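You operate a simulated robot arm through the tools that you are given. There is no shell and no other tool.

Carry out the task below with a simulated two-armed robot. There is one attempt and no reset: what you move stays moved.

## Task
Dye the spray from hole 2 yellow, then stand it in hole 3.
Fine: holes of the white rack; lid on the white frame, stems in the dye till the colour is full, lid back on.

It is judged by the outcome, as a careful person would: the job done as asked, and still so three seconds after it is handed in. It fails if anything else is knocked over, pushed out of place, dropped, spilled or broken. Lids that push on must go on centred and level and be pressed home; caps that screw on are set level and turned clockwise until they are tight.

## Robot
Two 7-joint arms with fingered hands on one trunk that stands fixed in place. Base frame: the origin is at the foot of the trunk, x ahead of it, y to its left, z up; the work surface is at about z = 0.76. Readings come in m, degrees, newtons and seconds.
The left shoulder is at [0.05, 0.214, 0.869], the right one opposite. With the tool pointing down near the work surface each hand reaches from about 0.42 to 0.9 m from the base axis, measured 20 degrees to its own side. Payload 3 kg a hand.
Tool frame (each hand has its own): the origin (TCP) lies between the finger pads and is the grasp point; the fingertips stand 0.026 m ahead of it; z points along the fingers, y is the line along which they close. The gripper opens to 0.132 m; its body begins 0.073 m behind the TCP. The gripper is a hand of 3 fingers: y runs from the thumb to the fingers, the wrist lies at [0, 0, -0.229] in the tool frame, and closing takes about 1.5 s.
Orientation is that of the tool frame in the base frame, as a unit quaternion [w, x, y, z]. With the fingers straight down and closing along the base's y, the tool's x points along the base's -x, its y along +y and its z along -z.

## Interface
- The arms move only by the tool servo_tool. It takes "left_steps", "right_steps" or both (then of equal length, played together; a hand with none holds still); each is text: rows parted by semicolons, each of 6 numbers parted by spaces: the shift along the base's x, y, z in units of 30 mm (1.0 is 30 mm), then the turn, a rotation vector about the base's x, y, z in units of 5 degrees (1.0 is 5 degrees). In form: x y z ax ay az; .... A call has 1 to 20 rows; each row shifts and turns the commanded pose from where the row before left it. "left_gripper" and "right_gripper" are, for a hand that has rows, the opening in per cent of the stroke, from 0 (shut) to 100 (fully open), set as the call begins (left out, the last holds). A call with a number of a shift or a turn outside -1 to 1 is refused whole. Rows are played at 5 a second. More than 0.05 m and 8.6 degrees between two rows, or a gripper value outside its range, and nothing of the call is played. A pose out of reach is approached as far as the arm can. The call stops where the force on the tool passes 40 N (or 10 N more than at its start, if that is more) or the arm is blocked; 0.2 s more then pass. The fingers move at their own pace (about 0.072 m/s each) and stop on an object; they squeeze with about 25 N. The grip force told is the motor's: it shows also when the fingers shut on nothing. Time passes only in rows, and 0.2 s behind the last, so rows that do not move let the fingers close. The reply holds the time, the measured pose of the TCP, the force on the tool along the base axes, the opening and the grip force, in the units named above and with some noise, with the torque about the TCP (base axes, N m) and any sound that the robot's microphone picked up.
- Cameras (640 x 400 px; columns grow to the right, rows downward): "scene" is now at [0.0312, -0.0198, 1.5005]; the picture's right is [-0.23, -0.97, 0.00], its down [-0.61, 0.15, -0.78] and it looks along [0.76, -0.18, -0.63] (base axes); focal length 214 px, centre (320, 200). "left" rides on the left gripper at [-0.062, 0.003, -0.092] in its tool frame; the picture's right is [-0.05, -1.00, 0.00], its down [0.83, -0.04, -0.56] and it looks along [0.55, -0.03, 0.83] (tool axes); focal length 230 px, centre (320, 200). "right" rides on the right gripper at [0.061, 0.003, -0.092] in its tool frame; the picture's right is [-0.05, 1.00, 0.00], its down [-0.83, -0.04, -0.56] and it looks along [-0.55, -0.03, 0.83] (tool axes); focal length 230 px, centre (320, 200).
- capture(camera): a new picture of that camera. No time passes.
- curl_fingers(finger1, finger2, thumb_bend, hand): sets how far each is bent, from 0 (flat) to 100 (curled in); at 30 the hand is open as for a grip, at 70 the pads meet at the TCP. One left out holds its place. A second passes; each finger stops where it meets its share of the squeeze, and holds until it gets a number again. A gripper value or a shape takes the hand back. It gives what a move gives, with no picture; readings hold the bend of each and the force on the fingers (four entries, about 0 where the hand has none), thumb and palm.
- hand_shape(shape, hand): the hand has 3 fingers and takes this shape, open, in about a second: jaw (thumb against the fingers, like two jaws); tri (thumb and two fingers); tip (a fingertip pinch); poke (one finger out to press); point (the index stretched); flat (the hand flat); cup (the hand cupped); fist (a fist). The gripper value then closes the fingers along that shape, each until it touches; the sizes above hold for jaw. It gives what a move gives, with no picture.
- head_to(pan, tilt): turns the head with the scene camera to pan (to the left, within 86 degrees either way) and tilt (down, from -29 to 69), counted from straight ahead of the robot. It gives what a move gives.
- locate(camera, pixels): for up to 12 pixels [column, row] of the newest picture of that camera ("zoom" is the newest enlarged one), the place [x, y, z] in the base frame of the surface seen there, good to about 0.003 m. No time passes.
- enlarge(camera, box): a new picture of the part [left, top, right, bottom] of that camera's present view, enlarged. No time passes.
- sign_off(): hands the job in; it is judged then, once.

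Leave the grippers open and the arms clear of the work at the hand-in unless told otherwise.

The tools are called as a command line: name --argument value ..., lists and objects as JSON in quotes. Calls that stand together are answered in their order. servo_tool: Moves the arms, as the interface text tells. Its arguments: {"type":"object","properties":{"left_steps":{"type":"string"},"left_gripper":{"type":"number"},"right_steps":{"type":"string"},"right_gripper":{"type":"number"}},"required":[]} The other tools are called the same way: hand_shape (shape, hand) gives the hand a shape; curl_fingers (finger1, finger2, thumb_bend, hand) moves the fingers one by one; head_to (pan, tilt) turns the head that bears the scene camera; capture (camera) takes a picture; locate (camera, pixels) gives the place of the surface under pixels of a picture; enlarge (camera, box) takes an enlarged picture of a part of a camera's view; sign_off () hands the job in.

At the start:

```text
clock: 0.0
left_ee_pos: [0.5302, 0.056, 1.1814]
left_ee_rot: [0.0, 0.097, 0.995, 0.0]
left_force: [1.2, 0.1, -0.2]
left_torque: [0.03, 0.0, 0.0]
left_gripper_width: 0.1316
left_grip_force: 0.0
left_shape: jaw
left_bend: [30.0, 30.0, 30.0]
left_finger forces: [0.0, 0.1, 0.1, 0.0, 0.0, 0.0]
right_ee_pos: [0.4543, -0.2791, 1.187]
right_ee_rot: [0.0, 0.097, 0.995, 0.0]
right_force: [0.5, 0.4, -0.1]
right_torque: [-0.01, -0.01, 0.02]
right_gripper_width: 0.132
right_grip_force: 0.0
right_shape: jaw
right_bend: [30.0, 30.0, 30.0]
right_finger forces: [0.1, 0.0, 0.0, 0.0, 0.1, 0.0]
head pan, tilt (commanded): [-13.4, 39.0]
```

scene: 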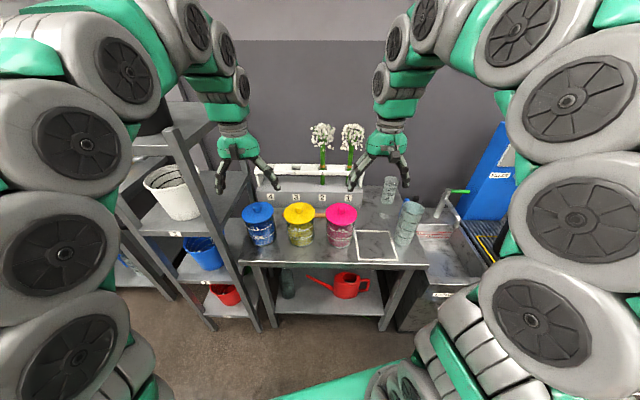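
right: 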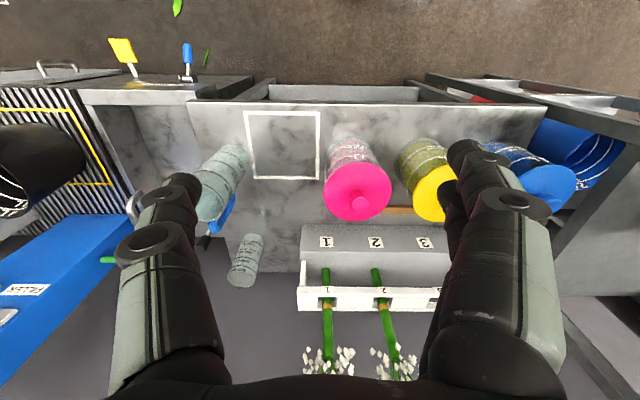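
left: 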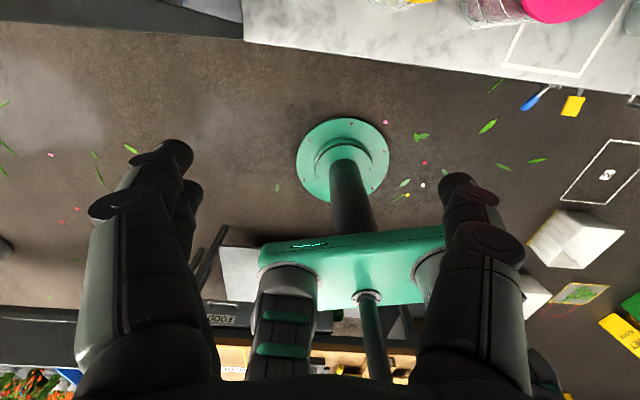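

The scene shows three lidded jars (blue, yellow, pink), a white rack with holes 4-3-2-1 and sprays in two of them, and a white frame on the bench. I'll enlarge the work area first.

enlarge --camera "scene" --box '[220, 110, 440, 270]'

capture --camera "scene"

```text
2.50 times, centred on (330, 190) of scene
```

zoom: 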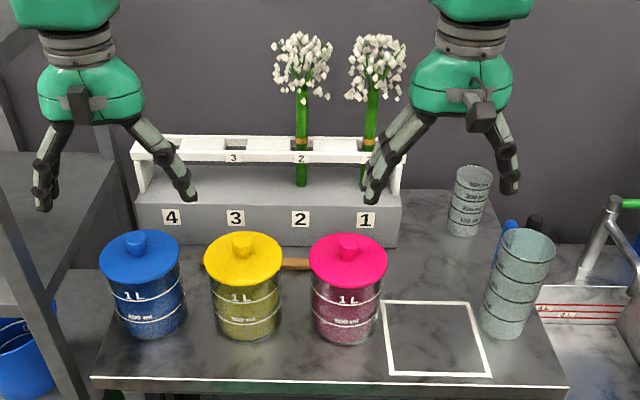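

```text
taken
```

scene: 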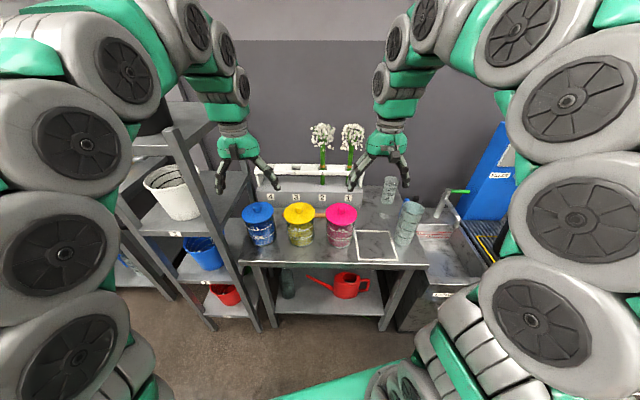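

The rack stands behind the jars with sprays in holes 2 and 1. Now I read positions: jar lids and knobs, frame corners, rack holes, and stems from the zoom picture.

locate --camera "zoom" --pixels '[[241, 240], [241, 262], [212, 258], [275, 258], [243, 282], [243, 338], [388, 302], [476, 304], [490, 374], [389, 370], [347, 245], [347, 280]]'

locate --camera "zoom" --pixels '[[301, 145], [302, 130], [302, 110], [302, 90], [301, 175], [235, 145], [235, 158], [301, 158], [370, 125], [236, 217], [301, 218], [140, 150]]'

enlarge --camera "scene" --box '[290, 110, 380, 200]'

```text
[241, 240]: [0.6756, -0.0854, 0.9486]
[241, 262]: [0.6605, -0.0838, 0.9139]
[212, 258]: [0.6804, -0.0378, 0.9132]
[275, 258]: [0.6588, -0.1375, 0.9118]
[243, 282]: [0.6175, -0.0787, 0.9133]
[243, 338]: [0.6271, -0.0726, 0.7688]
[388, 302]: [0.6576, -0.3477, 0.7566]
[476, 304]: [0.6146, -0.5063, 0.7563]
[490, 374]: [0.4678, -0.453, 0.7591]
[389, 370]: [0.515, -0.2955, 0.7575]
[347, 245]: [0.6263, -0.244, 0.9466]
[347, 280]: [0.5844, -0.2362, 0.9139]
```

```text
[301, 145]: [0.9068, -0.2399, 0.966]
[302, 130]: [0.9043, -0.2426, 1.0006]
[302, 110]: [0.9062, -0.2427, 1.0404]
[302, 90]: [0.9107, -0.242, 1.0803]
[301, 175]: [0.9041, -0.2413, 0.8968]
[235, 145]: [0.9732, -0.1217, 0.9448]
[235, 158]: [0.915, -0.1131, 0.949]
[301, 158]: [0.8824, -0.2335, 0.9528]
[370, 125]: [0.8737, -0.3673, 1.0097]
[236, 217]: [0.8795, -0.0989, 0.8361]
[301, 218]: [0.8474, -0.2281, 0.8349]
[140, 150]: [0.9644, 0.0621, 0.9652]
```

```text
4.44 times, centred on (335, 155) of scene
```

zoom: 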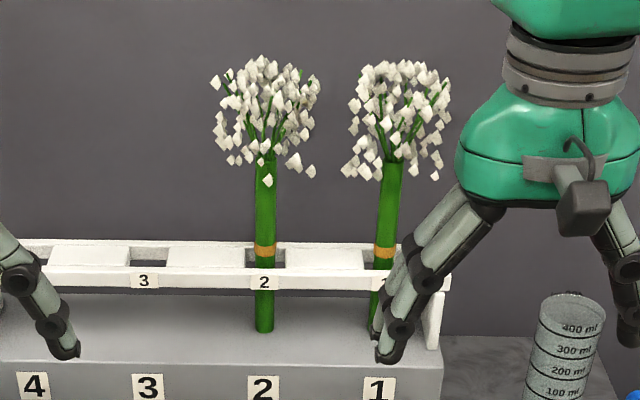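

I measured the bench as turned about -15° (rows of jars and holes run along about (0.25, 0.97)). I'll look closer at the yellow jar, the frame, and the rack from the right-hand camera.

enlarge --camera "right" --box '[280, 90, 480, 400]'

enlarge --camera "scene" --box '[270, 195, 340, 255]'

```text
1.29 times, centred on (380, 245) of right
```

zoom: 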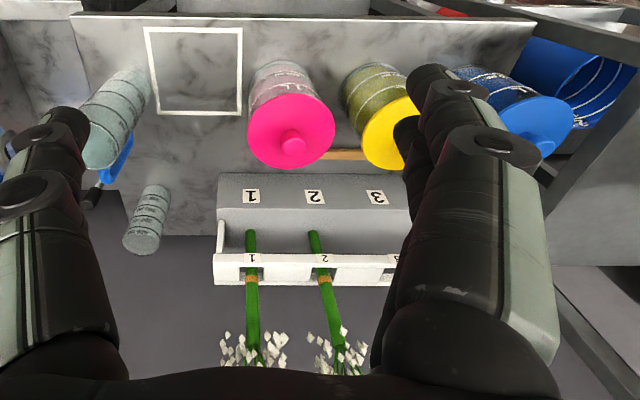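

```text
6.67 times, centred on (305, 225) of scene
```

zoom: 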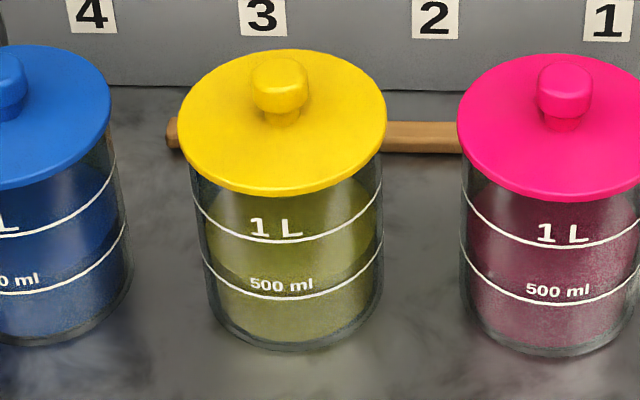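

The yellow jar has a flat push-on lid with a small knob, and graduations at 500 ml and 1 L. I'll locate points across lid, knob and jar body in this zoom to get centres and heights.

locate --camera "zoom" --pixels '[[280, 70], [255, 85], [305, 85], [280, 95], [280, 120], [182, 120], [383, 115], [280, 190], [270, 52], [290, 200], [288, 240], [290, 345]]'

locate --camera "zoom" --pixels '[[288, 298], [205, 300], [375, 290], [420, 137], [190, 140], [262, 90], [298, 90], [280, 62], [280, 110], [560, 70], [560, 190], [460, 120]]'

```text
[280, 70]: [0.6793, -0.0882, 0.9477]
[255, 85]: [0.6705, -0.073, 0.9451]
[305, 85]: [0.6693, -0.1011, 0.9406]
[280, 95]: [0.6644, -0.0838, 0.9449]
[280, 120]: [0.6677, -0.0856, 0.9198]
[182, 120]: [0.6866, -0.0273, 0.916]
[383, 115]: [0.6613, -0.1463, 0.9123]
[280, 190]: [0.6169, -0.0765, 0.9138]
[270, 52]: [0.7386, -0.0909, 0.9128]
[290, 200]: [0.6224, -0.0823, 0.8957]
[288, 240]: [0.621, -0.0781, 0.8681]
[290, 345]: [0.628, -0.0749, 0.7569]
```

```text
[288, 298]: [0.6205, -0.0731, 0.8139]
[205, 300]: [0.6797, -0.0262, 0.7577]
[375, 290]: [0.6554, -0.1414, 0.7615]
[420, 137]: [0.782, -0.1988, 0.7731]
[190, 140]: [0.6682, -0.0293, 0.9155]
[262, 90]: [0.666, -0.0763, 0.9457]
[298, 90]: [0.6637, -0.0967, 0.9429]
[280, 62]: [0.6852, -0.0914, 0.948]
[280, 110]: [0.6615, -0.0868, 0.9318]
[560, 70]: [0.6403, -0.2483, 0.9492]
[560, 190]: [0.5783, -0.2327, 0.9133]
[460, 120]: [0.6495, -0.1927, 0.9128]
```

Yellow lid centre comes out near (0.676, -0.087), top z≈0.914, radius ≈0.061; knob about 0.029 wide with top z≈0.948. I'll check the shelf posts at the left before moving the left hand out of the way, plus details of hole 3 in the rack.

locate --camera "scene" --pixels '[[205, 115], [218, 135], [160, 130], [150, 105], [190, 210], [215, 250], [236, 268], [250, 320], [120, 140], [170, 110]]'

enlarge --camera "scene" --box '[260, 150, 360, 210]'

```text
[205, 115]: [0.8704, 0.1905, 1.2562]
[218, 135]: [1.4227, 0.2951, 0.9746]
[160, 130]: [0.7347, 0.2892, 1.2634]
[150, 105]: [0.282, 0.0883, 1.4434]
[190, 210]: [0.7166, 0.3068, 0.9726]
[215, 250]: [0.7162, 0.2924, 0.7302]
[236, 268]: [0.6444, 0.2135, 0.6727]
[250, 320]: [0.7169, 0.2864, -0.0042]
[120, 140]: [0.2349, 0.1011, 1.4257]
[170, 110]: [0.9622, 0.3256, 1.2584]
```

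```text
6.40 times, centred on (310, 180) of scene
```

zoom: 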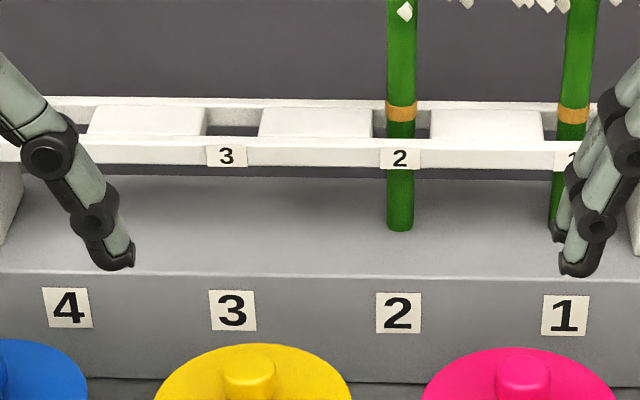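

I see the rack: two rails with plates between them, the gaps being the holes. I'll locate hole 3's edges, stem bottom, and rail heights.

locate --camera "zoom" --pixels '[[208, 112], [259, 112], [205, 131], [260, 133], [230, 104], [230, 141], [372, 112], [430, 112], [400, 225], [400, 112], [400, 60], [400, 20]]'

locate --camera "zoom" --pixels '[[390, 60], [414, 60], [388, 200], [412, 200], [230, 118], [230, 127], [300, 120], [150, 120], [226, 155], [230, 250], [300, 200], [400, 240]]'

```text
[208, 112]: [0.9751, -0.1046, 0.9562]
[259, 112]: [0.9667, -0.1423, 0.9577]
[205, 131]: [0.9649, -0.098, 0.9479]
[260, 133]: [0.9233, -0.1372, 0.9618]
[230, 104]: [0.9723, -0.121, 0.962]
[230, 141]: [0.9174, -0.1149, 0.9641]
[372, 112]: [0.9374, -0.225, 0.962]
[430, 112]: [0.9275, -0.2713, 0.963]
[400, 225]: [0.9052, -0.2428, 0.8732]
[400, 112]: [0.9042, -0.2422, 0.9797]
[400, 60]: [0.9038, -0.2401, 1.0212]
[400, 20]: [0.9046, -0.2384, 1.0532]
```

```text
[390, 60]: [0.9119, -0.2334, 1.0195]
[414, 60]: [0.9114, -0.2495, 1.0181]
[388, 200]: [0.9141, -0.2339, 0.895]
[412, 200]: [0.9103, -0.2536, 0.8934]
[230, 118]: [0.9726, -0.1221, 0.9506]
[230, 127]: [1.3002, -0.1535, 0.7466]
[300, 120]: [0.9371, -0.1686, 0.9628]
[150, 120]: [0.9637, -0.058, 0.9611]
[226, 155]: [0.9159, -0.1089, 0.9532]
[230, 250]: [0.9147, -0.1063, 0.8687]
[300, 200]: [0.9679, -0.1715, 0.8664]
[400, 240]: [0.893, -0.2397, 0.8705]
```

Stem 2 is ~20 mm thick, centred near (0.914, -0.243), foot at z≈0.868; the rack board top is z≈0.963; hole 3 centre ≈ (0.946, -0.119). Next: shift the left hand back and outward, and bring the right hand above the yellow knob at a safe height.

servo_tool --left_steps "-0.25 0.5 0.1 0 0 0;-0.25 0.5 0.1 0 0 0;-0.25 0.5 0.1 0 0 0;-0.25 0.5 0.1 0 0 0;-0.25 0.5 0.1 0 0 0;-0.25 0.5 0.1 0 0 0;-0.25 0.5 0.1 0 0 0;-0.25 0.5 0.1 0 0 0" --right_steps "0.92 0.8 0 0 0 0;0.92 0.8 0 0 0 0;0.92 0.8 0 0 0 0;0.92 0.8 0 0 0 0;0.92 0.8 0 0 0 0;0.92 0.8 0 0 0 0;0.92 0.8 0 0 0 0;0.92 0.8 0 0 0 0" --right_gripper 60

```text
clock: 1.8
left_ee_pos: [0.4699, 0.1776, 1.2077]
left_ee_rot: [0.001, 0.097, 0.995, 0.0]
left_force: [0.5, 0.8, 0.4]
left_torque: [0.0, 0.02, -0.01]
left_gripper_width: 0.1319
left_grip_force: 0.0
left_shape: jaw
left_bend: [30.0, 30.0, 30.0]
left_finger forces: [0.0, 0.0, 0.1, 0.0, 0.1, 0.0]
right_ee_pos: [0.6492, -0.109, 1.1866]
right_ee_rot: [0.001, 0.097, 0.995, 0.0]
right_force: [1.0, -0.1, -0.1]
right_torque: [0.01, 0.02, 0.02]
right_gripper_width: 0.0796
right_grip_force: 0.2
right_shape: jaw
right_bend: [71.0, 71.0, 71.0]
right_finger forces: [0.1, 0.0, 0.0, 0.1, 0.0, 0.0]
right hand out of reach, approached as far as the arm can: row 8
head pan, tilt (commanded): [-13.4, 39.0]
```

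The right hand stopped short only because pointing down at this height is near its reach limit; going lower should help. I'll take the right camera picture and descend a bit.

servo_tool --right_steps "0 0 -1 0 0 0;0 0 -1 0 0 0;0 0 -1 0 0 0;0 0 0 0 0 0"

capture --camera "right"

capture --camera "scene"

```text
clock: 2.8
left_ee_pos: [0.4689, 0.1781, 1.2073]
left_ee_rot: [0.001, 0.097, 0.995, 0.0]
left_force: [0.6, -0.1, 0.3]
left_torque: [0.0, -0.01, -0.01]
left_gripper_width: 0.1317
left_grip_force: 0.0
left_shape: jaw
left_bend: [30.0, 30.0, 30.0]
left_finger forces: [0.0, 0.1, 0.0, 0.0, 0.0, 0.0]
right_ee_pos: [0.6485, -0.1096, 1.0965]
right_ee_rot: [-0.001, 0.097, 0.995, -0.001]
right_force: [-0.1, 0.9, -0.3]
right_torque: [-0.01, 0.01, -0.04]
right_gripper_width: 0.0797
right_grip_force: 0.1
right_shape: jaw
right_bend: [71.0, 71.0, 71.0]
right_finger forces: [0.0, 0.0, 0.0, 0.0, 0.1, 0.1]
head pan, tilt (commanded): [-13.4, 39.0]
```

```text
taken
```

right: 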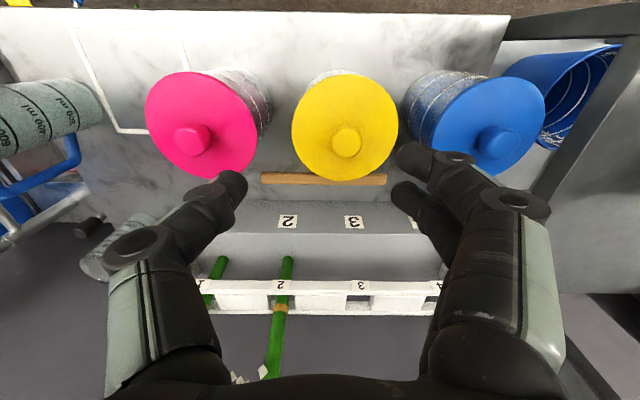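

```text
taken
```

scene: 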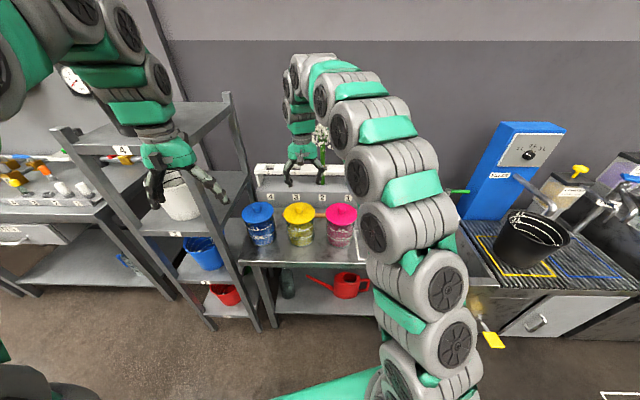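

From the right camera the yellow knob is near (347, 142). I'll locate knob and lid edges from this closer view.

locate --camera "right" --pixels '[[347, 140], [338, 140], [356, 140], [347, 155], [293, 130], [397, 128], [345, 72], [345, 180], [355, 300], [280, 285], [283, 270], [273, 350]]'

enlarge --camera "right" --box '[260, 60, 440, 200]'

```text
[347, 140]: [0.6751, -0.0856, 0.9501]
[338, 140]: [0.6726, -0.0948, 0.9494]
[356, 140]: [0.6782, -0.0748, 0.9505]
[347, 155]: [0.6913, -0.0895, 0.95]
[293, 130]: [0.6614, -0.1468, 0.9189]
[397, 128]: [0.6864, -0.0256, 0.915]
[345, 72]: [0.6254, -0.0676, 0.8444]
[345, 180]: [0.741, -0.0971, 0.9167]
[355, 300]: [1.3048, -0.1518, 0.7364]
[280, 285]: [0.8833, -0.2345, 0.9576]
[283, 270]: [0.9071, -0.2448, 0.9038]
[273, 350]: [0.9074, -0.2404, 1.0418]
```

```text
2.86 times, centred on (350, 130) of right
```

zoom: 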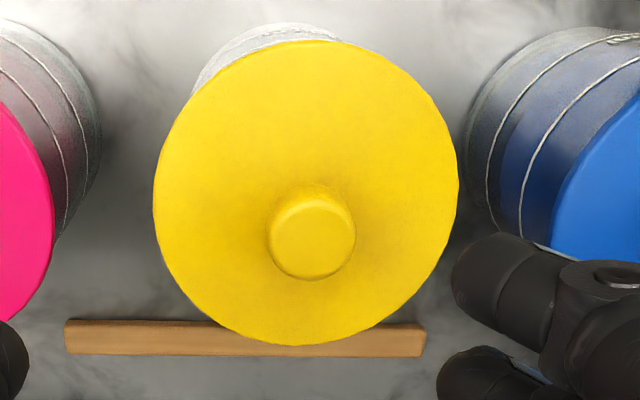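

The knob centre reads (0.677, -0.0865, top 0.949). I'll centre the hand above it and lower to z≈0.985, then look.

servo_tool --right_steps "0.475 0.385 -0.9 0 0 0;0.475 0.385 -0.9 0 0 0;0 0 -0.95 0 0 0;0 0 -0.95 0 0 0;0 0 0 0 0 0" --right_gripper 60

capture --camera "right"

enlarge --camera "scene" --box '[240, 130, 370, 270]'

```text
clock: 4.0
left_ee_pos: [0.4698, 0.1784, 1.2067]
left_ee_rot: [0.001, 0.098, 0.995, 0.001]
left_force: [1.0, 0.0, -0.2]
left_torque: [-0.02, 0.03, -0.01]
left_gripper_width: 0.1319
left_grip_force: 0.2
left_shape: jaw
left_bend: [30.0, 30.0, 30.0]
left_finger forces: [0.1, 0.0, 0.1, 0.0, 0.0, 0.1]
right_ee_pos: [0.676, -0.0846, 0.9864]
right_ee_rot: [0.0, 0.097, 0.995, 0.0]
right_force: [0.7, 0.0, 0.1]
right_torque: [-0.01, 0.0, 0.02]
right_gripper_width: 0.0798
right_grip_force: 0.0
right_shape: jaw
right_bend: [71.0, 71.0, 71.0]
right_finger forces: [0.0, 0.0, 0.0, 0.1, 0.0, 0.0]
head pan, tilt (commanded): [-13.4, 39.0]
```

```text
taken
```

right: 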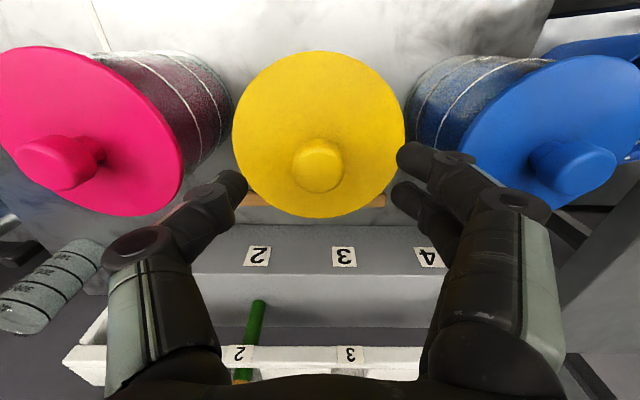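

```text
2.86 times, centred on (305, 200) of scene
```

zoom: 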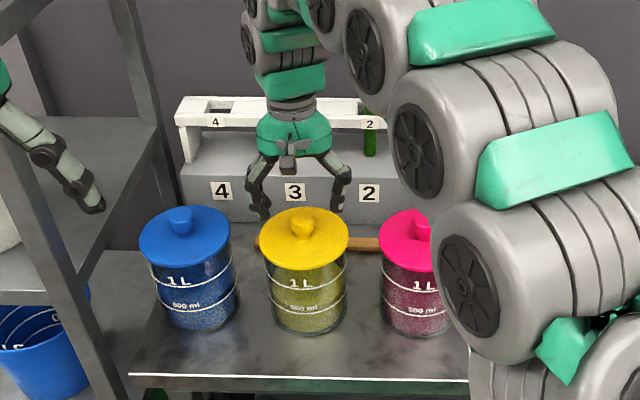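

The knob sits centred between the fingers at (318, 165). I'll lower 40 mm so the pads are at knob height (fingertips ~6 mm above the lid).

servo_tool --right_steps "0.03 -0.05 -0.67 0 0 0;0 0 -0.6 0 0 0;0 0 0 0 0 0"

capture --camera "right"

```text
clock: 4.8
left_ee_pos: [0.4681, 0.1787, 1.2071]
left_ee_rot: [0.0, 0.097, 0.995, -0.001]
left_force: [0.5, 0.2, -0.5]
left_torque: [0.0, -0.02, -0.04]
left_gripper_width: 0.132
left_grip_force: 0.0
left_shape: jaw
left_bend: [30.0, 30.0, 30.0]
left_finger forces: [0.0, 0.0, 0.1, 0.1, 0.0, 0.1]
right_ee_pos: [0.6748, -0.0862, 0.9485]
right_ee_rot: [0.0, 0.096, 0.995, 0.0]
right_force: [0.9, -0.2, -0.2]
right_torque: [0.0, 0.03, 0.01]
right_gripper_width: 0.0796
right_grip_force: 0.0
right_shape: jaw
right_bend: [71.0, 71.0, 71.0]
right_finger forces: [0.0, 0.0, 0.0, 0.1, 0.0, 0.0]
head pan, tilt (commanded): [-13.4, 39.0]
```

```text
taken
```

right: 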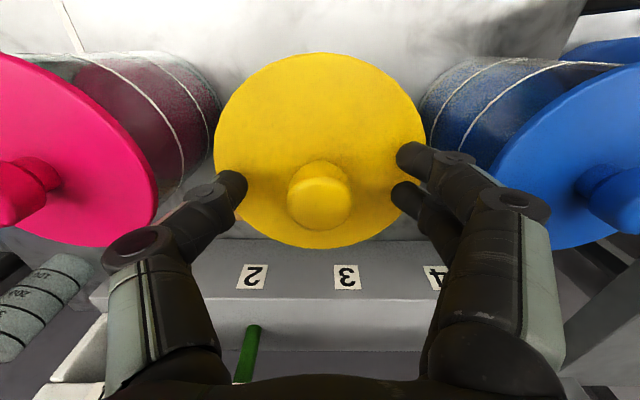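

The knob is now right between the pads at (319, 197). I lower 4 mm more and close gently onto it.

servo_tool --right_steps "0 0 -0.14 0 0 0;0 0 0 0 0 0" --right_gripper 35

servo_tool --right_steps "0 0 0 0 0 0;0 0 0 0 0 0;0 0 0 0 0 0;0 0 0 0 0 0;0 0 0 0 0 0;0 0 0 0 0 0" --right_gripper 0

capture --camera "right"

```text
clock: 5.4
left_ee_pos: [0.4698, 0.1784, 1.2068]
left_ee_rot: [0.0, 0.096, 0.995, 0.0]
left_force: [0.7, 0.6, 0.6]
left_torque: [0.0, -0.04, -0.01]
left_gripper_width: 0.1319
left_grip_force: 0.0
left_shape: jaw
left_bend: [30.0, 30.0, 30.0]
left_finger forces: [0.0, 0.0, 0.0, 0.1, 0.1, 0.0]
right_ee_pos: [0.677, -0.087, 0.9443]
right_ee_rot: [0.001, 0.097, 0.995, 0.0]
right_force: [0.1, 0.5, 0.0]
right_torque: [-0.01, 0.0, -0.05]
right_gripper_width: 0.0466
right_grip_force: 0.1
right_shape: jaw
right_bend: [73.0, 73.0, 70.0]
right_finger forces: [0.1, 0.0, 0.0, 0.1, 0.1, 0.0]
head pan, tilt (commanded): [-13.4, 39.0]
```

```text
clock: 6.8
left_ee_pos: [0.4685, 0.1778, 1.2061]
left_ee_rot: [0.0, 0.097, 0.995, 0.0]
left_force: [-0.8, -0.1, 1.4]
left_torque: [0.04, 0.0, 0.0]
left_gripper_width: 0.132
left_grip_force: 0.0
left_shape: jaw
left_bend: [30.0, 30.0, 30.0]
left_finger forces: [0.1, 0.1, 0.0, 0.0, 0.0, 0.1]
right_ee_pos: [0.6767, -0.0857, 0.9455]
right_ee_rot: [0.0, 0.096, 0.995, 0.001]
right_force: [0.3, -0.2, -0.7]
right_torque: [0.03, 0.01, -0.01]
right_gripper_width: 0.0209
right_grip_force: 25.7
right_shape: jaw
right_bend: [72.0, 73.0, 70.0]
right_finger forces: [9.5, 11.7, 0.0, 0.1, 20.7, 0.1]
head pan, tilt (commanded): [-13.4, 39.0]
```

```text
taken
```

right: 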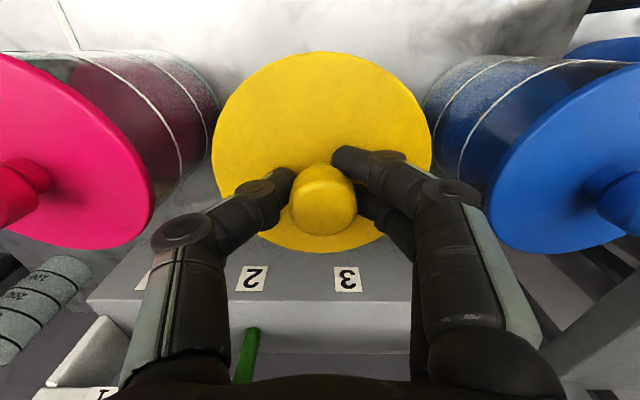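

The knob is gripped (25.7 N, width 0.021 — around its neck). I'll lift slowly, a few millimetres at a time, reading the pull.

servo_tool --right_steps "0 0 0.1 0 0 0;0 0 0.1 0 0 0;0 0 0.1 0 0 0"

enlarge --camera "scene" --box '[240, 130, 370, 270]'

```text
clock: 7.6
left_ee_pos: [0.4697, 0.1786, 1.2072]
left_ee_rot: [0.0, 0.096, 0.995, 0.0]
left_force: [0.2, -0.4, 0.2]
left_torque: [0.01, 0.0, -0.02]
left_gripper_width: 0.1319
left_grip_force: 0.0
left_shape: jaw
left_bend: [30.0, 30.0, 30.0]
left_finger forces: [0.0, 0.1, 0.0, 0.0, 0.0, 0.0]
right_ee_pos: [0.6786, -0.0881, 0.953]
right_ee_rot: [0.0, 0.097, 0.995, 0.0]
right_force: [1.0, 0.6, 0.1]
right_torque: [-0.01, 0.01, -0.01]
right_gripper_width: 0.0212
right_grip_force: 25.2
right_shape: jaw
right_bend: [72.0, 73.0, 70.0]
right_finger forces: [9.6, 11.9, 0.0, 0.0, 20.7, 0.0]
head pan, tilt (commanded): [-13.4, 39.0]
```

```text
2.86 times, centred on (305, 200) of scene
```

zoom: 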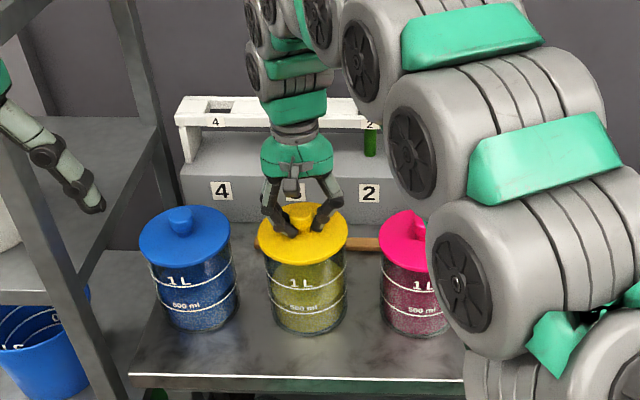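

Almost no pull force, and the lid is rising without lifting the jar. I continue up to clear it fully and check.

servo_tool --right_steps "0 0 0.4 0 0 0;0 0 0.6 0 0 0;0 0 1 0 0 0;0 0 1 0 0 0"

enlarge --camera "scene" --box '[240, 130, 370, 270]'

capture --camera "right"

```text
clock: 8.6
left_ee_pos: [0.469, 0.1776, 1.2068]
left_ee_rot: [0.0, 0.097, 0.995, 0.0]
left_force: [-1.0, 0.0, 0.5]
left_torque: [-0.01, 0.0, 0.01]
left_gripper_width: 0.1319
left_grip_force: 0.1
left_shape: jaw
left_bend: [30.0, 30.0, 30.0]
left_finger forces: [0.1, 0.1, 0.0, 0.1, 0.0, 0.0]
right_ee_pos: [0.6794, -0.0882, 1.0419]
right_ee_rot: [0.0, 0.097, 0.995, 0.0]
right_force: [-0.8, 0.6, -0.6]
right_torque: [-0.01, 0.03, -0.02]
right_gripper_width: 0.021
right_grip_force: 25.1
right_shape: jaw
right_bend: [72.0, 73.0, 70.0]
right_finger forces: [9.7, 12.1, 0.0, 0.0, 20.7, 0.0]
head pan, tilt (commanded): [-13.4, 39.0]
```

```text
2.86 times, centred on (305, 200) of scene
```

zoom: 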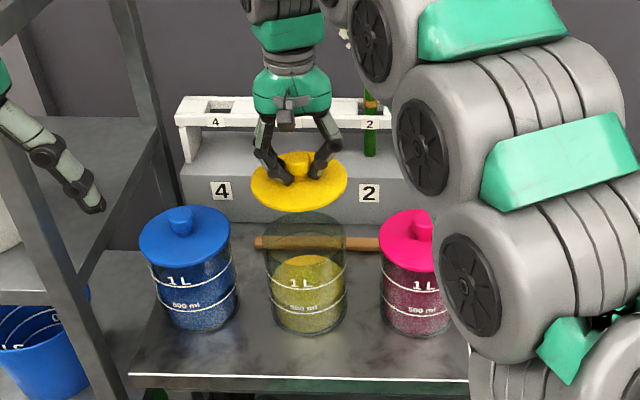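

```text
taken
```

right: 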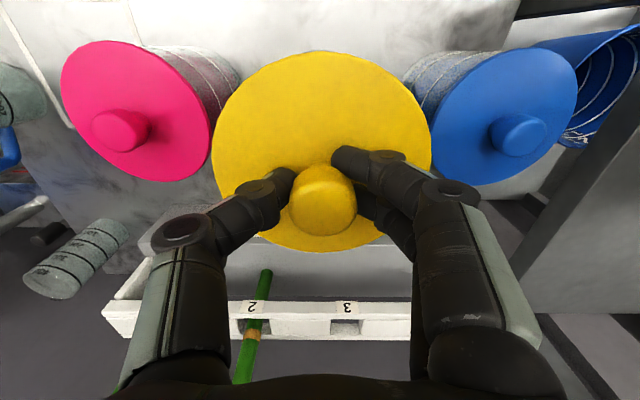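

The lid is off and the jar stayed put; dye surface is visible in the open jar. Now carry the lid level at this height over to the frame centre (≈0.564, -0.401).

servo_tool --right_steps "-0.35 -0.947 0.05 0 0 0;-0.35 -0.947 0.05 0 0 0;-0.35 -0.947 0.05 0 0 0;-0.35 -0.947 0.05 0 0 0;-0.35 -0.947 0 0 0 0;-0.35 -0.947 0 0 0 0;-0.35 -0.947 0 0 0 0;-0.35 -0.947 0 0 0 0;-0.35 -0.947 0 0 0 0;-0.35 -0.947 0 0 0 0;-0.35 -0.947 0 0 0 0;0 0 0 0 0 0"

capture --camera "right"

capture --camera "scene"

```text
clock: 11.2
left_ee_pos: [0.4692, 0.1784, 1.2074]
left_ee_rot: [0.0, 0.097, 0.995, 0.0]
left_force: [0.7, -0.5, 0.5]
left_torque: [-0.02, 0.02, -0.02]
left_gripper_width: 0.1319
left_grip_force: 0.0
left_shape: jaw
left_bend: [30.0, 30.0, 30.0]
left_finger forces: [0.1, 0.0, 0.0, 0.0, 0.0, 0.1]
right_ee_pos: [0.5628, -0.4011, 1.0481]
right_ee_rot: [0.0, 0.097, 0.995, 0.0]
right_force: [-0.1, -0.3, -1.0]
right_torque: [0.0, -0.01, -0.01]
right_gripper_width: 0.0207
right_grip_force: 24.5
right_shape: jaw
right_bend: [72.0, 73.0, 70.0]
right_finger forces: [9.7, 12.4, 0.0, 0.0, 20.6, 0.0]
head pan, tilt (commanded): [-13.4, 39.0]
```

```text
taken
```

right: 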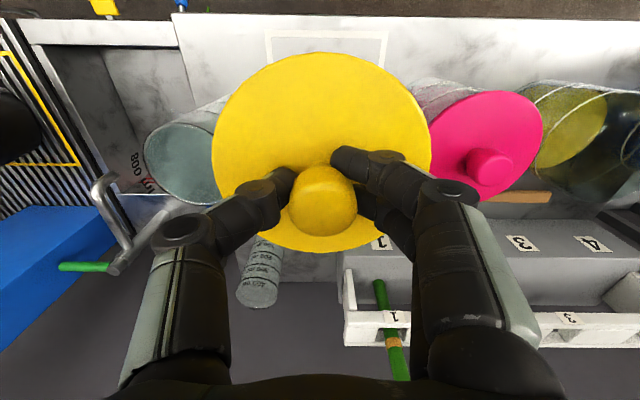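

```text
taken
```

scene: 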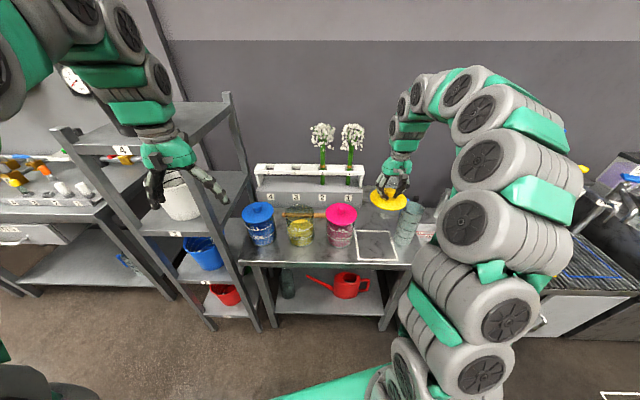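

The lid hovers over the area; the tall beaker stands just right of the frame. I'll enlarge and locate the beaker and frame corners before lowering.

enlarge --camera "scene" --box '[320, 170, 450, 270]'

locate --camera "zoom" --pixels '[[445, 140], [430, 245], [395, 230], [460, 230], [180, 220], [330, 220], [165, 320], [355, 330], [245, 115], [440, 155], [480, 150], [412, 145]]'

```text
4.00 times, centred on (385, 220) of scene
```

zoom: 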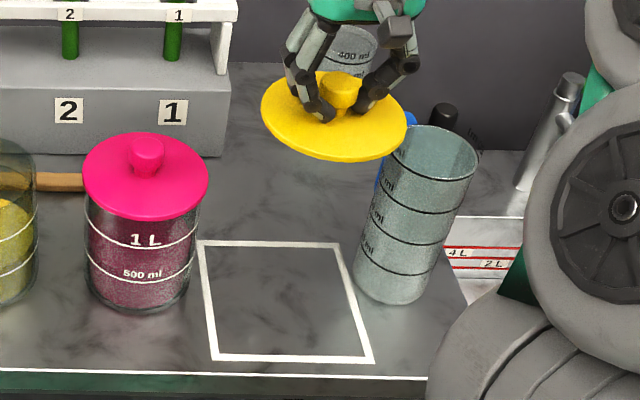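

```text
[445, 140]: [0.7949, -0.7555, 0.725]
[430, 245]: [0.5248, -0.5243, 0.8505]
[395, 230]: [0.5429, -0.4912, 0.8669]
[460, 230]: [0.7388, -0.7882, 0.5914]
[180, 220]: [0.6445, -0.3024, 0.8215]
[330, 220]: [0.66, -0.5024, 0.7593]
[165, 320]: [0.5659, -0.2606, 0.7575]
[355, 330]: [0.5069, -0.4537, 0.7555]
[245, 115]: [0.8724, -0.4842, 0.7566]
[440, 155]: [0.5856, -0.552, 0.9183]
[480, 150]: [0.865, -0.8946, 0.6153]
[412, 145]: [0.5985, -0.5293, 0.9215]
```

Now with the real pixel positions: frame corners at (197,241), (338,243), (372,362), (213,360); beaker rim around (391..477, 150..180).

locate --camera "zoom" --pixels '[[200, 243], [337, 246], [369, 360], [215, 357], [425, 180], [395, 160], [474, 165], [390, 298], [357, 268], [340, 80], [272, 108], [400, 140]]'

```text
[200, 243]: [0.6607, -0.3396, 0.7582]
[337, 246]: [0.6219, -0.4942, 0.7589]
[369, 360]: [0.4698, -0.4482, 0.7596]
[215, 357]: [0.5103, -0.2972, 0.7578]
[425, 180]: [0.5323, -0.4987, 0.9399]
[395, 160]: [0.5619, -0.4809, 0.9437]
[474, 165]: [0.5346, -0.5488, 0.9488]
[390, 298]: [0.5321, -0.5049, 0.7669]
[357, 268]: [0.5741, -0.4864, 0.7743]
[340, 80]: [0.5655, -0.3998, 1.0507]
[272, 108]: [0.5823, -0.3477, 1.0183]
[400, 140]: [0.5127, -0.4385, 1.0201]
```

The frame centre is (0.566, -0.395); the beaker (centre ≈(0.566,-0.522), radius 0.041, rim z 0.945) is close by, leaving about 35 mm beside the hand. I'll aim 5 mm away from it and lower in steps.

servo_tool --right_steps "0.07 0.18 -0.9 0 0 0;0.07 0.18 -0.9 0 0 0;0 0 -0.9 0 0 0;0 0 -0.9 0 0 0;0 0 0 0 0 0"

capture --camera "right"

enlarge --camera "scene" --box '[320, 170, 450, 270]'

```text
clock: 12.4
left_ee_pos: [0.469, 0.1781, 1.2062]
left_ee_rot: [0.0, 0.097, 0.995, 0.0]
left_force: [-0.1, 0.7, -0.2]
left_torque: [0.02, 0.03, -0.01]
left_gripper_width: 0.1319
left_grip_force: 0.1
left_shape: jaw
left_bend: [30.0, 30.0, 30.0]
left_finger forces: [0.0, 0.0, 0.0, 0.1, 0.0, 0.1]
right_ee_pos: [0.5676, -0.3886, 0.9399]
right_ee_rot: [0.0, 0.097, 0.995, -0.001]
right_force: [-0.5, 0.9, -0.6]
right_torque: [0.02, 0.0, -0.01]
right_gripper_width: 0.0205
right_grip_force: 26.1
right_shape: jaw
right_bend: [72.0, 73.0, 70.0]
right_finger forces: [10.2, 12.6, 0.1, 0.0, 20.6, 0.1]
head pan, tilt (commanded): [-13.4, 39.0]
```

```text
taken
```

right: 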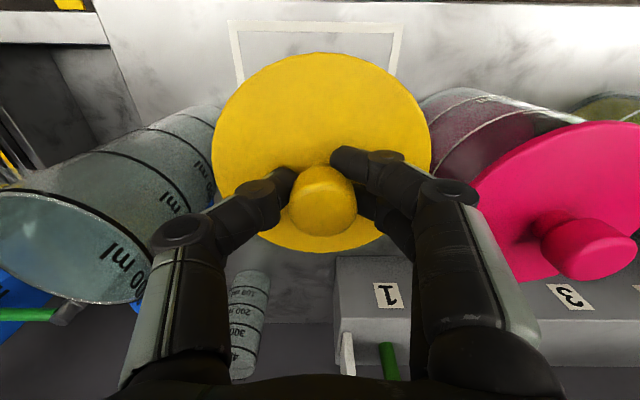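

```text
4.00 times, centred on (385, 220) of scene
```

zoom: 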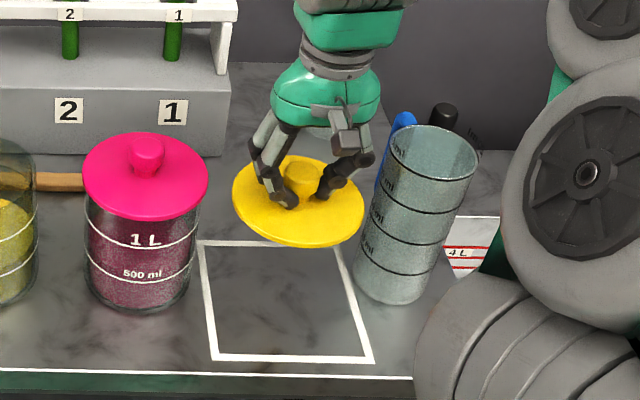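

Gap between lid/thumb and beaker looks fine. I'll check the outermost thumb point against the beaker by locating it.

locate --camera "right" --pixels '[[158, 232], [155, 260], [130, 340], [210, 150], [215, 110], [140, 300], [3, 195], [100, 300], [455, 190], [485, 240]]'

```text
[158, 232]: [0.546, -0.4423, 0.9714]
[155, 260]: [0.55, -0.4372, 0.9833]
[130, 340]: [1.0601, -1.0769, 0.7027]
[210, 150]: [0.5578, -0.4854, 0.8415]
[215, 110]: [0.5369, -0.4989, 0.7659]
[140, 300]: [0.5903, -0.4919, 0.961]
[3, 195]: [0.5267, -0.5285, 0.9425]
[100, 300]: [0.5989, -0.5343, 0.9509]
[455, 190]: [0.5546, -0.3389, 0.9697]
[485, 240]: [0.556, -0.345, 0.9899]
```

Thumb's outer edge is at y≈-0.442, beaker edge at y≈-0.485 — about 40 mm clear. I continue lowering, slower near the surface.

servo_tool --right_steps "0 0 -0.8 0 0 0;0 0 -0.8 0 0 0;0 0 -0.8 0 0 0;0 0 -0.6 0 0 0;0 0 0 0 0 0"

enlarge --camera "scene" --box '[320, 170, 450, 270]'

capture --camera "right"

```text
clock: 13.6
left_ee_pos: [0.469, 0.1778, 1.2066]
left_ee_rot: [0.001, 0.097, 0.995, 0.0]
left_force: [0.0, 0.1, 0.1]
left_torque: [0.02, 0.01, -0.02]
left_gripper_width: 0.1319
left_grip_force: 0.1
left_shape: jaw
left_bend: [30.0, 30.0, 30.0]
left_finger forces: [0.1, 0.1, 0.0, 0.1, 0.0, 0.0]
right_ee_pos: [0.5643, -0.388, 0.8492]
right_ee_rot: [-0.001, 0.097, 0.995, 0.0]
right_force: [0.3, -0.5, -0.5]
right_torque: [0.0, 0.04, 0.0]
right_gripper_width: 0.0208
right_grip_force: 24.7
right_shape: jaw
right_bend: [72.0, 73.0, 70.0]
right_finger forces: [10.3, 12.8, 0.1, 0.0, 20.6, 0.0]
head pan, tilt (commanded): [-13.4, 39.0]
```

```text
4.00 times, centred on (385, 220) of scene
```

zoom: 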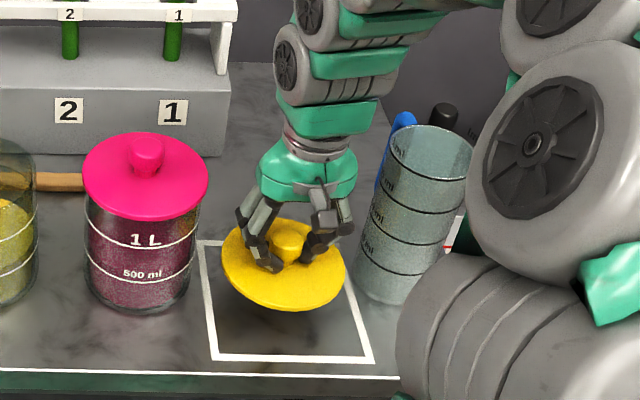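

```text
taken
```

right: 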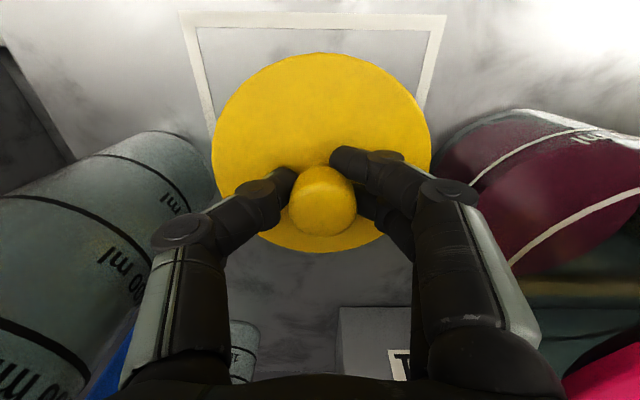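

The lid is ~50 mm above the bench, inside the frame. I creep down further.

servo_tool --right_steps "0.03 0 -0.3 0 0 0;0.03 0 -0.3 0 0 0;0 0 -0.3 0 0 0;0 0 0 0 0 0"

enlarge --camera "scene" --box '[350, 200, 410, 270]'

```text
clock: 14.6
left_ee_pos: [0.469, 0.1777, 1.2076]
left_ee_rot: [0.0, 0.096, 0.995, 0.0]
left_force: [0.3, 0.0, 0.1]
left_torque: [0.0, 0.01, -0.01]
left_gripper_width: 0.1319
left_grip_force: 0.1
left_shape: jaw
left_bend: [30.0, 30.0, 30.0]
left_finger forces: [0.1, 0.1, 0.1, 0.0, 0.1, 0.0]
right_ee_pos: [0.5701, -0.3881, 0.8247]
right_ee_rot: [0.0, 0.097, 0.995, 0.0]
right_force: [0.9, 0.4, -0.6]
right_torque: [0.03, -0.03, -0.01]
right_gripper_width: 0.0205
right_grip_force: 25.1
right_shape: jaw
right_bend: [72.0, 73.0, 70.0]
right_finger forces: [10.3, 12.9, 0.1, 0.1, 20.6, 0.1]
head pan, tilt (commanded): [-13.4, 39.0]
```

```text
5.71 times, centred on (380, 235) of scene
```

zoom: 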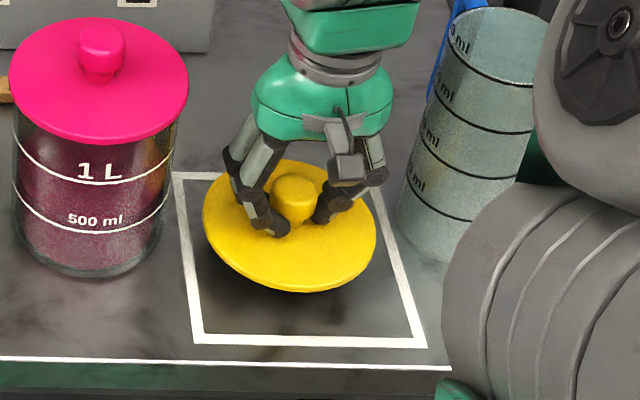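

Still 15–25 mm above the surface. I'll check lid level by locating rim points.

locate --camera "zoom" --pixels '[[210, 215], [370, 245], [300, 284], [320, 172], [230, 260], [295, 180], [185, 180], [410, 340], [200, 338], [190, 330]]'

```text
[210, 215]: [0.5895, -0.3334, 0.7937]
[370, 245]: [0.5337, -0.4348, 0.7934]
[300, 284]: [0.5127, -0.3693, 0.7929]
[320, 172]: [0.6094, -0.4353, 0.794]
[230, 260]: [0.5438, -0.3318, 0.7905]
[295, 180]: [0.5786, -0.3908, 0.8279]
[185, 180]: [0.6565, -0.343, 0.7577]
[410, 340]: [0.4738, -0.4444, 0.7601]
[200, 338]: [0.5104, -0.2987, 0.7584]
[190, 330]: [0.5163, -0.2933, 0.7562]
```

The lid is level (rim all at z≈0.793). I creep down in small steps watching the force.

servo_tool --right_steps "0 0 -0.15 0 0 0;0 0 -0.1 0 0 0;0 0 -0.1 0 0 0;0 0 0 0 0 0"

```text
clock: 15.6
left_ee_pos: [0.469, 0.1777, 1.2071]
left_ee_rot: [0.0, 0.097, 0.995, 0.0]
left_force: [0.3, 0.2, 0.3]
left_torque: [0.03, 0.0, -0.02]
left_gripper_width: 0.1319
left_grip_force: 0.2
left_shape: jaw
left_bend: [30.0, 30.0, 30.0]
left_finger forces: [0.1, 0.0, 0.1, 0.0, 0.1, 0.1]
right_ee_pos: [0.569, -0.3896, 0.8134]
right_ee_rot: [0.0, 0.096, 0.995, -0.001]
right_force: [0.4, -1.0, -0.4]
right_torque: [0.01, 0.01, -0.03]
right_gripper_width: 0.0207
right_grip_force: 24.4
right_shape: jaw
right_bend: [72.0, 73.0, 70.0]
right_finger forces: [10.2, 12.9, 0.0, 0.1, 20.6, 0.1]
head pan, tilt (commanded): [-13.4, 39.0]
```

No contact yet (force ≈0 at z 0.813). A few more 3 mm steps.

servo_tool --right_steps "0 0 -0.1 0 0 0;0 0 -0.1 0 0 0;0 0 0 0 0 0"

enlarge --camera "scene" --box '[350, 200, 410, 270]'

```text
clock: 16.4
left_ee_pos: [0.4684, 0.1781, 1.2069]
left_ee_rot: [0.0, 0.097, 0.995, 0.001]
left_force: [0.2, -0.1, 0.0]
left_torque: [0.01, 0.01, 0.03]
left_gripper_width: 0.1321
left_grip_force: 0.1
left_shape: jaw
left_bend: [30.0, 30.0, 30.0]
left_finger forces: [0.1, 0.0, 0.1, 0.0, 0.0, 0.1]
right_ee_pos: [0.5694, -0.3885, 0.8073]
right_ee_rot: [-0.001, 0.097, 0.995, 0.0]
right_force: [-0.3, -0.1, -0.5]
right_torque: [-0.02, -0.01, 0.02]
right_gripper_width: 0.0209
right_grip_force: 24.8
right_shape: jaw
right_bend: [72.0, 73.0, 70.0]
right_finger forces: [10.3, 12.9, 0.0, 0.0, 20.6, 0.0]
head pan, tilt (commanded): [-13.4, 39.0]
```

```text
5.71 times, centred on (380, 235) of scene
```

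zoom: 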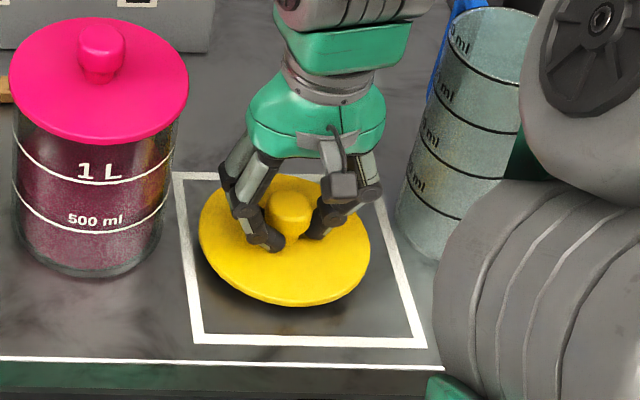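

Still a small gap with shadow below the lid; centred in the frame. Continue down in 3 mm steps.

servo_tool --right_steps "0 0 -0.1 0 0 0;0 0 -0.07 0 0 0;0 0 0 0 0 0"

```text
clock: 17.2
left_ee_pos: [0.4687, 0.1773, 1.2053]
left_ee_rot: [0.0, 0.097, 0.995, 0.001]
left_force: [0.9, 0.7, 0.6]
left_torque: [-0.03, 0.04, 0.02]
left_gripper_width: 0.1318
left_grip_force: 0.0
left_shape: jaw
left_bend: [30.0, 30.0, 30.0]
left_finger forces: [0.0, 0.0, 0.0, 0.1, 0.0, 0.1]
right_ee_pos: [0.5692, -0.3885, 0.8011]
right_ee_rot: [0.0, 0.097, 0.995, 0.0]
right_force: [0.1, 1.4, 0.9]
right_torque: [0.06, -0.05, 0.01]
right_gripper_width: 0.021
right_grip_force: 24.9
right_shape: jaw
right_bend: [72.0, 73.0, 70.0]
right_finger forces: [10.4, 13.1, 0.0, 0.0, 20.7, 0.0]
head pan, tilt (commanded): [-13.4, 39.0]
```

Force z just turned positive (0.9 N) — possibly first contact. One more 2 mm step to confirm.

servo_tool --right_steps "0 0 -0.07 0 0 0;0 0 0 0 0 0"

```text
clock: 17.8
left_ee_pos: [0.4687, 0.1781, 1.2073]
left_ee_rot: [0.0, 0.097, 0.995, 0.001]
left_force: [0.2, 0.2, -0.4]
left_torque: [0.02, 0.0, -0.01]
left_gripper_width: 0.1318
left_grip_force: 0.1
left_shape: jaw
left_bend: [30.0, 30.0, 30.0]
left_finger forces: [0.0, 0.0, 0.1, 0.1, 0.0, 0.1]
right_ee_pos: [0.5708, -0.3875, 0.8008]
right_ee_rot: [0.001, 0.097, 0.995, 0.0]
right_force: [-0.8, -2.2, 23.6]
right_torque: [-0.03, -0.06, 0.04]
right_gripper_width: 0.0219
right_grip_force: 25.3
right_shape: jaw
right_bend: [73.0, 73.0, 71.0]
right_finger forces: [12.2, 15.6, 0.0, 0.0, 28.7, 0.0]
head pan, tilt (commanded): [-13.4, 39.0]
```

The lid is down (23.6 N up). I ease the push by raising 2 mm and open the fingers to ~45 mm to release.

servo_tool --right_steps "0 0 0.05 0 0 0;0 0 0 0 0 0"

servo_tool --right_steps "0 0 0 0 0 0;0 0 0 0 0 0;0 0 0 0 0 0;0 0 0 0 0 0" --right_gripper 36

capture --camera "right"

```text
clock: 18.4
left_ee_pos: [0.4699, 0.178, 1.2071]
left_ee_rot: [-0.001, 0.097, 0.995, 0.0]
left_force: [-0.3, -0.5, -0.3]
left_torque: [0.02, -0.03, -0.01]
left_gripper_width: 0.1319
left_grip_force: 0.1
left_shape: jaw
left_bend: [30.0, 30.0, 30.0]
left_finger forces: [0.0, 0.1, 0.1, 0.1, 0.1, 0.0]
right_ee_pos: [0.5695, -0.3874, 0.801]
right_ee_rot: [0.0, 0.097, 0.995, -0.001]
right_force: [0.4, -0.1, 5.0]
right_torque: [0.02, -0.06, -0.01]
right_gripper_width: 0.0215
right_grip_force: 25.0
right_shape: jaw
right_bend: [73.0, 73.0, 71.0]
right_finger forces: [11.2, 15.2, 0.0, 0.0, 24.1, 0.0]
head pan, tilt (commanded): [-13.4, 39.0]
```

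```text
clock: 19.4
left_ee_pos: [0.4694, 0.1776, 1.2064]
left_ee_rot: [0.0, 0.097, 0.995, 0.0]
left_force: [0.5, 0.7, -0.3]
left_torque: [-0.02, -0.01, -0.02]
left_gripper_width: 0.132
left_grip_force: 0.1
left_shape: jaw
left_bend: [30.0, 30.0, 30.0]
left_finger forces: [0.0, 0.0, 0.0, 0.0, 0.0, 0.1]
right_ee_pos: [0.5695, -0.3885, 0.802]
right_ee_rot: [0.0, 0.097, 0.995, 0.001]
right_force: [-0.3, 0.2, 1.0]
right_torque: [0.01, 0.04, 0.0]
right_gripper_width: 0.0471
right_grip_force: 0.1
right_shape: jaw
right_bend: [74.0, 74.0, 70.0]
right_finger forces: [0.0, 0.0, 0.1, 0.0, 0.0, 0.0]
head pan, tilt (commanded): [-13.4, 39.0]
```

```text
taken
```

right: 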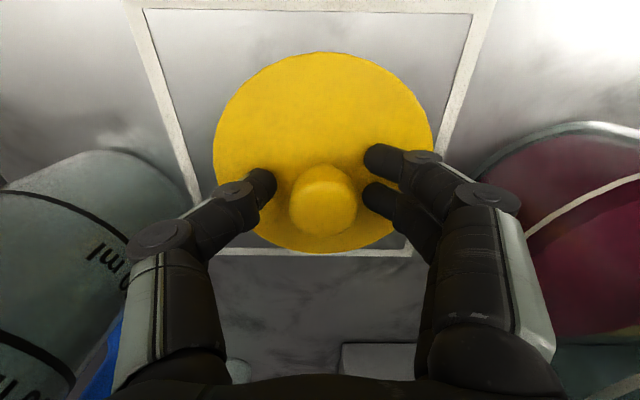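

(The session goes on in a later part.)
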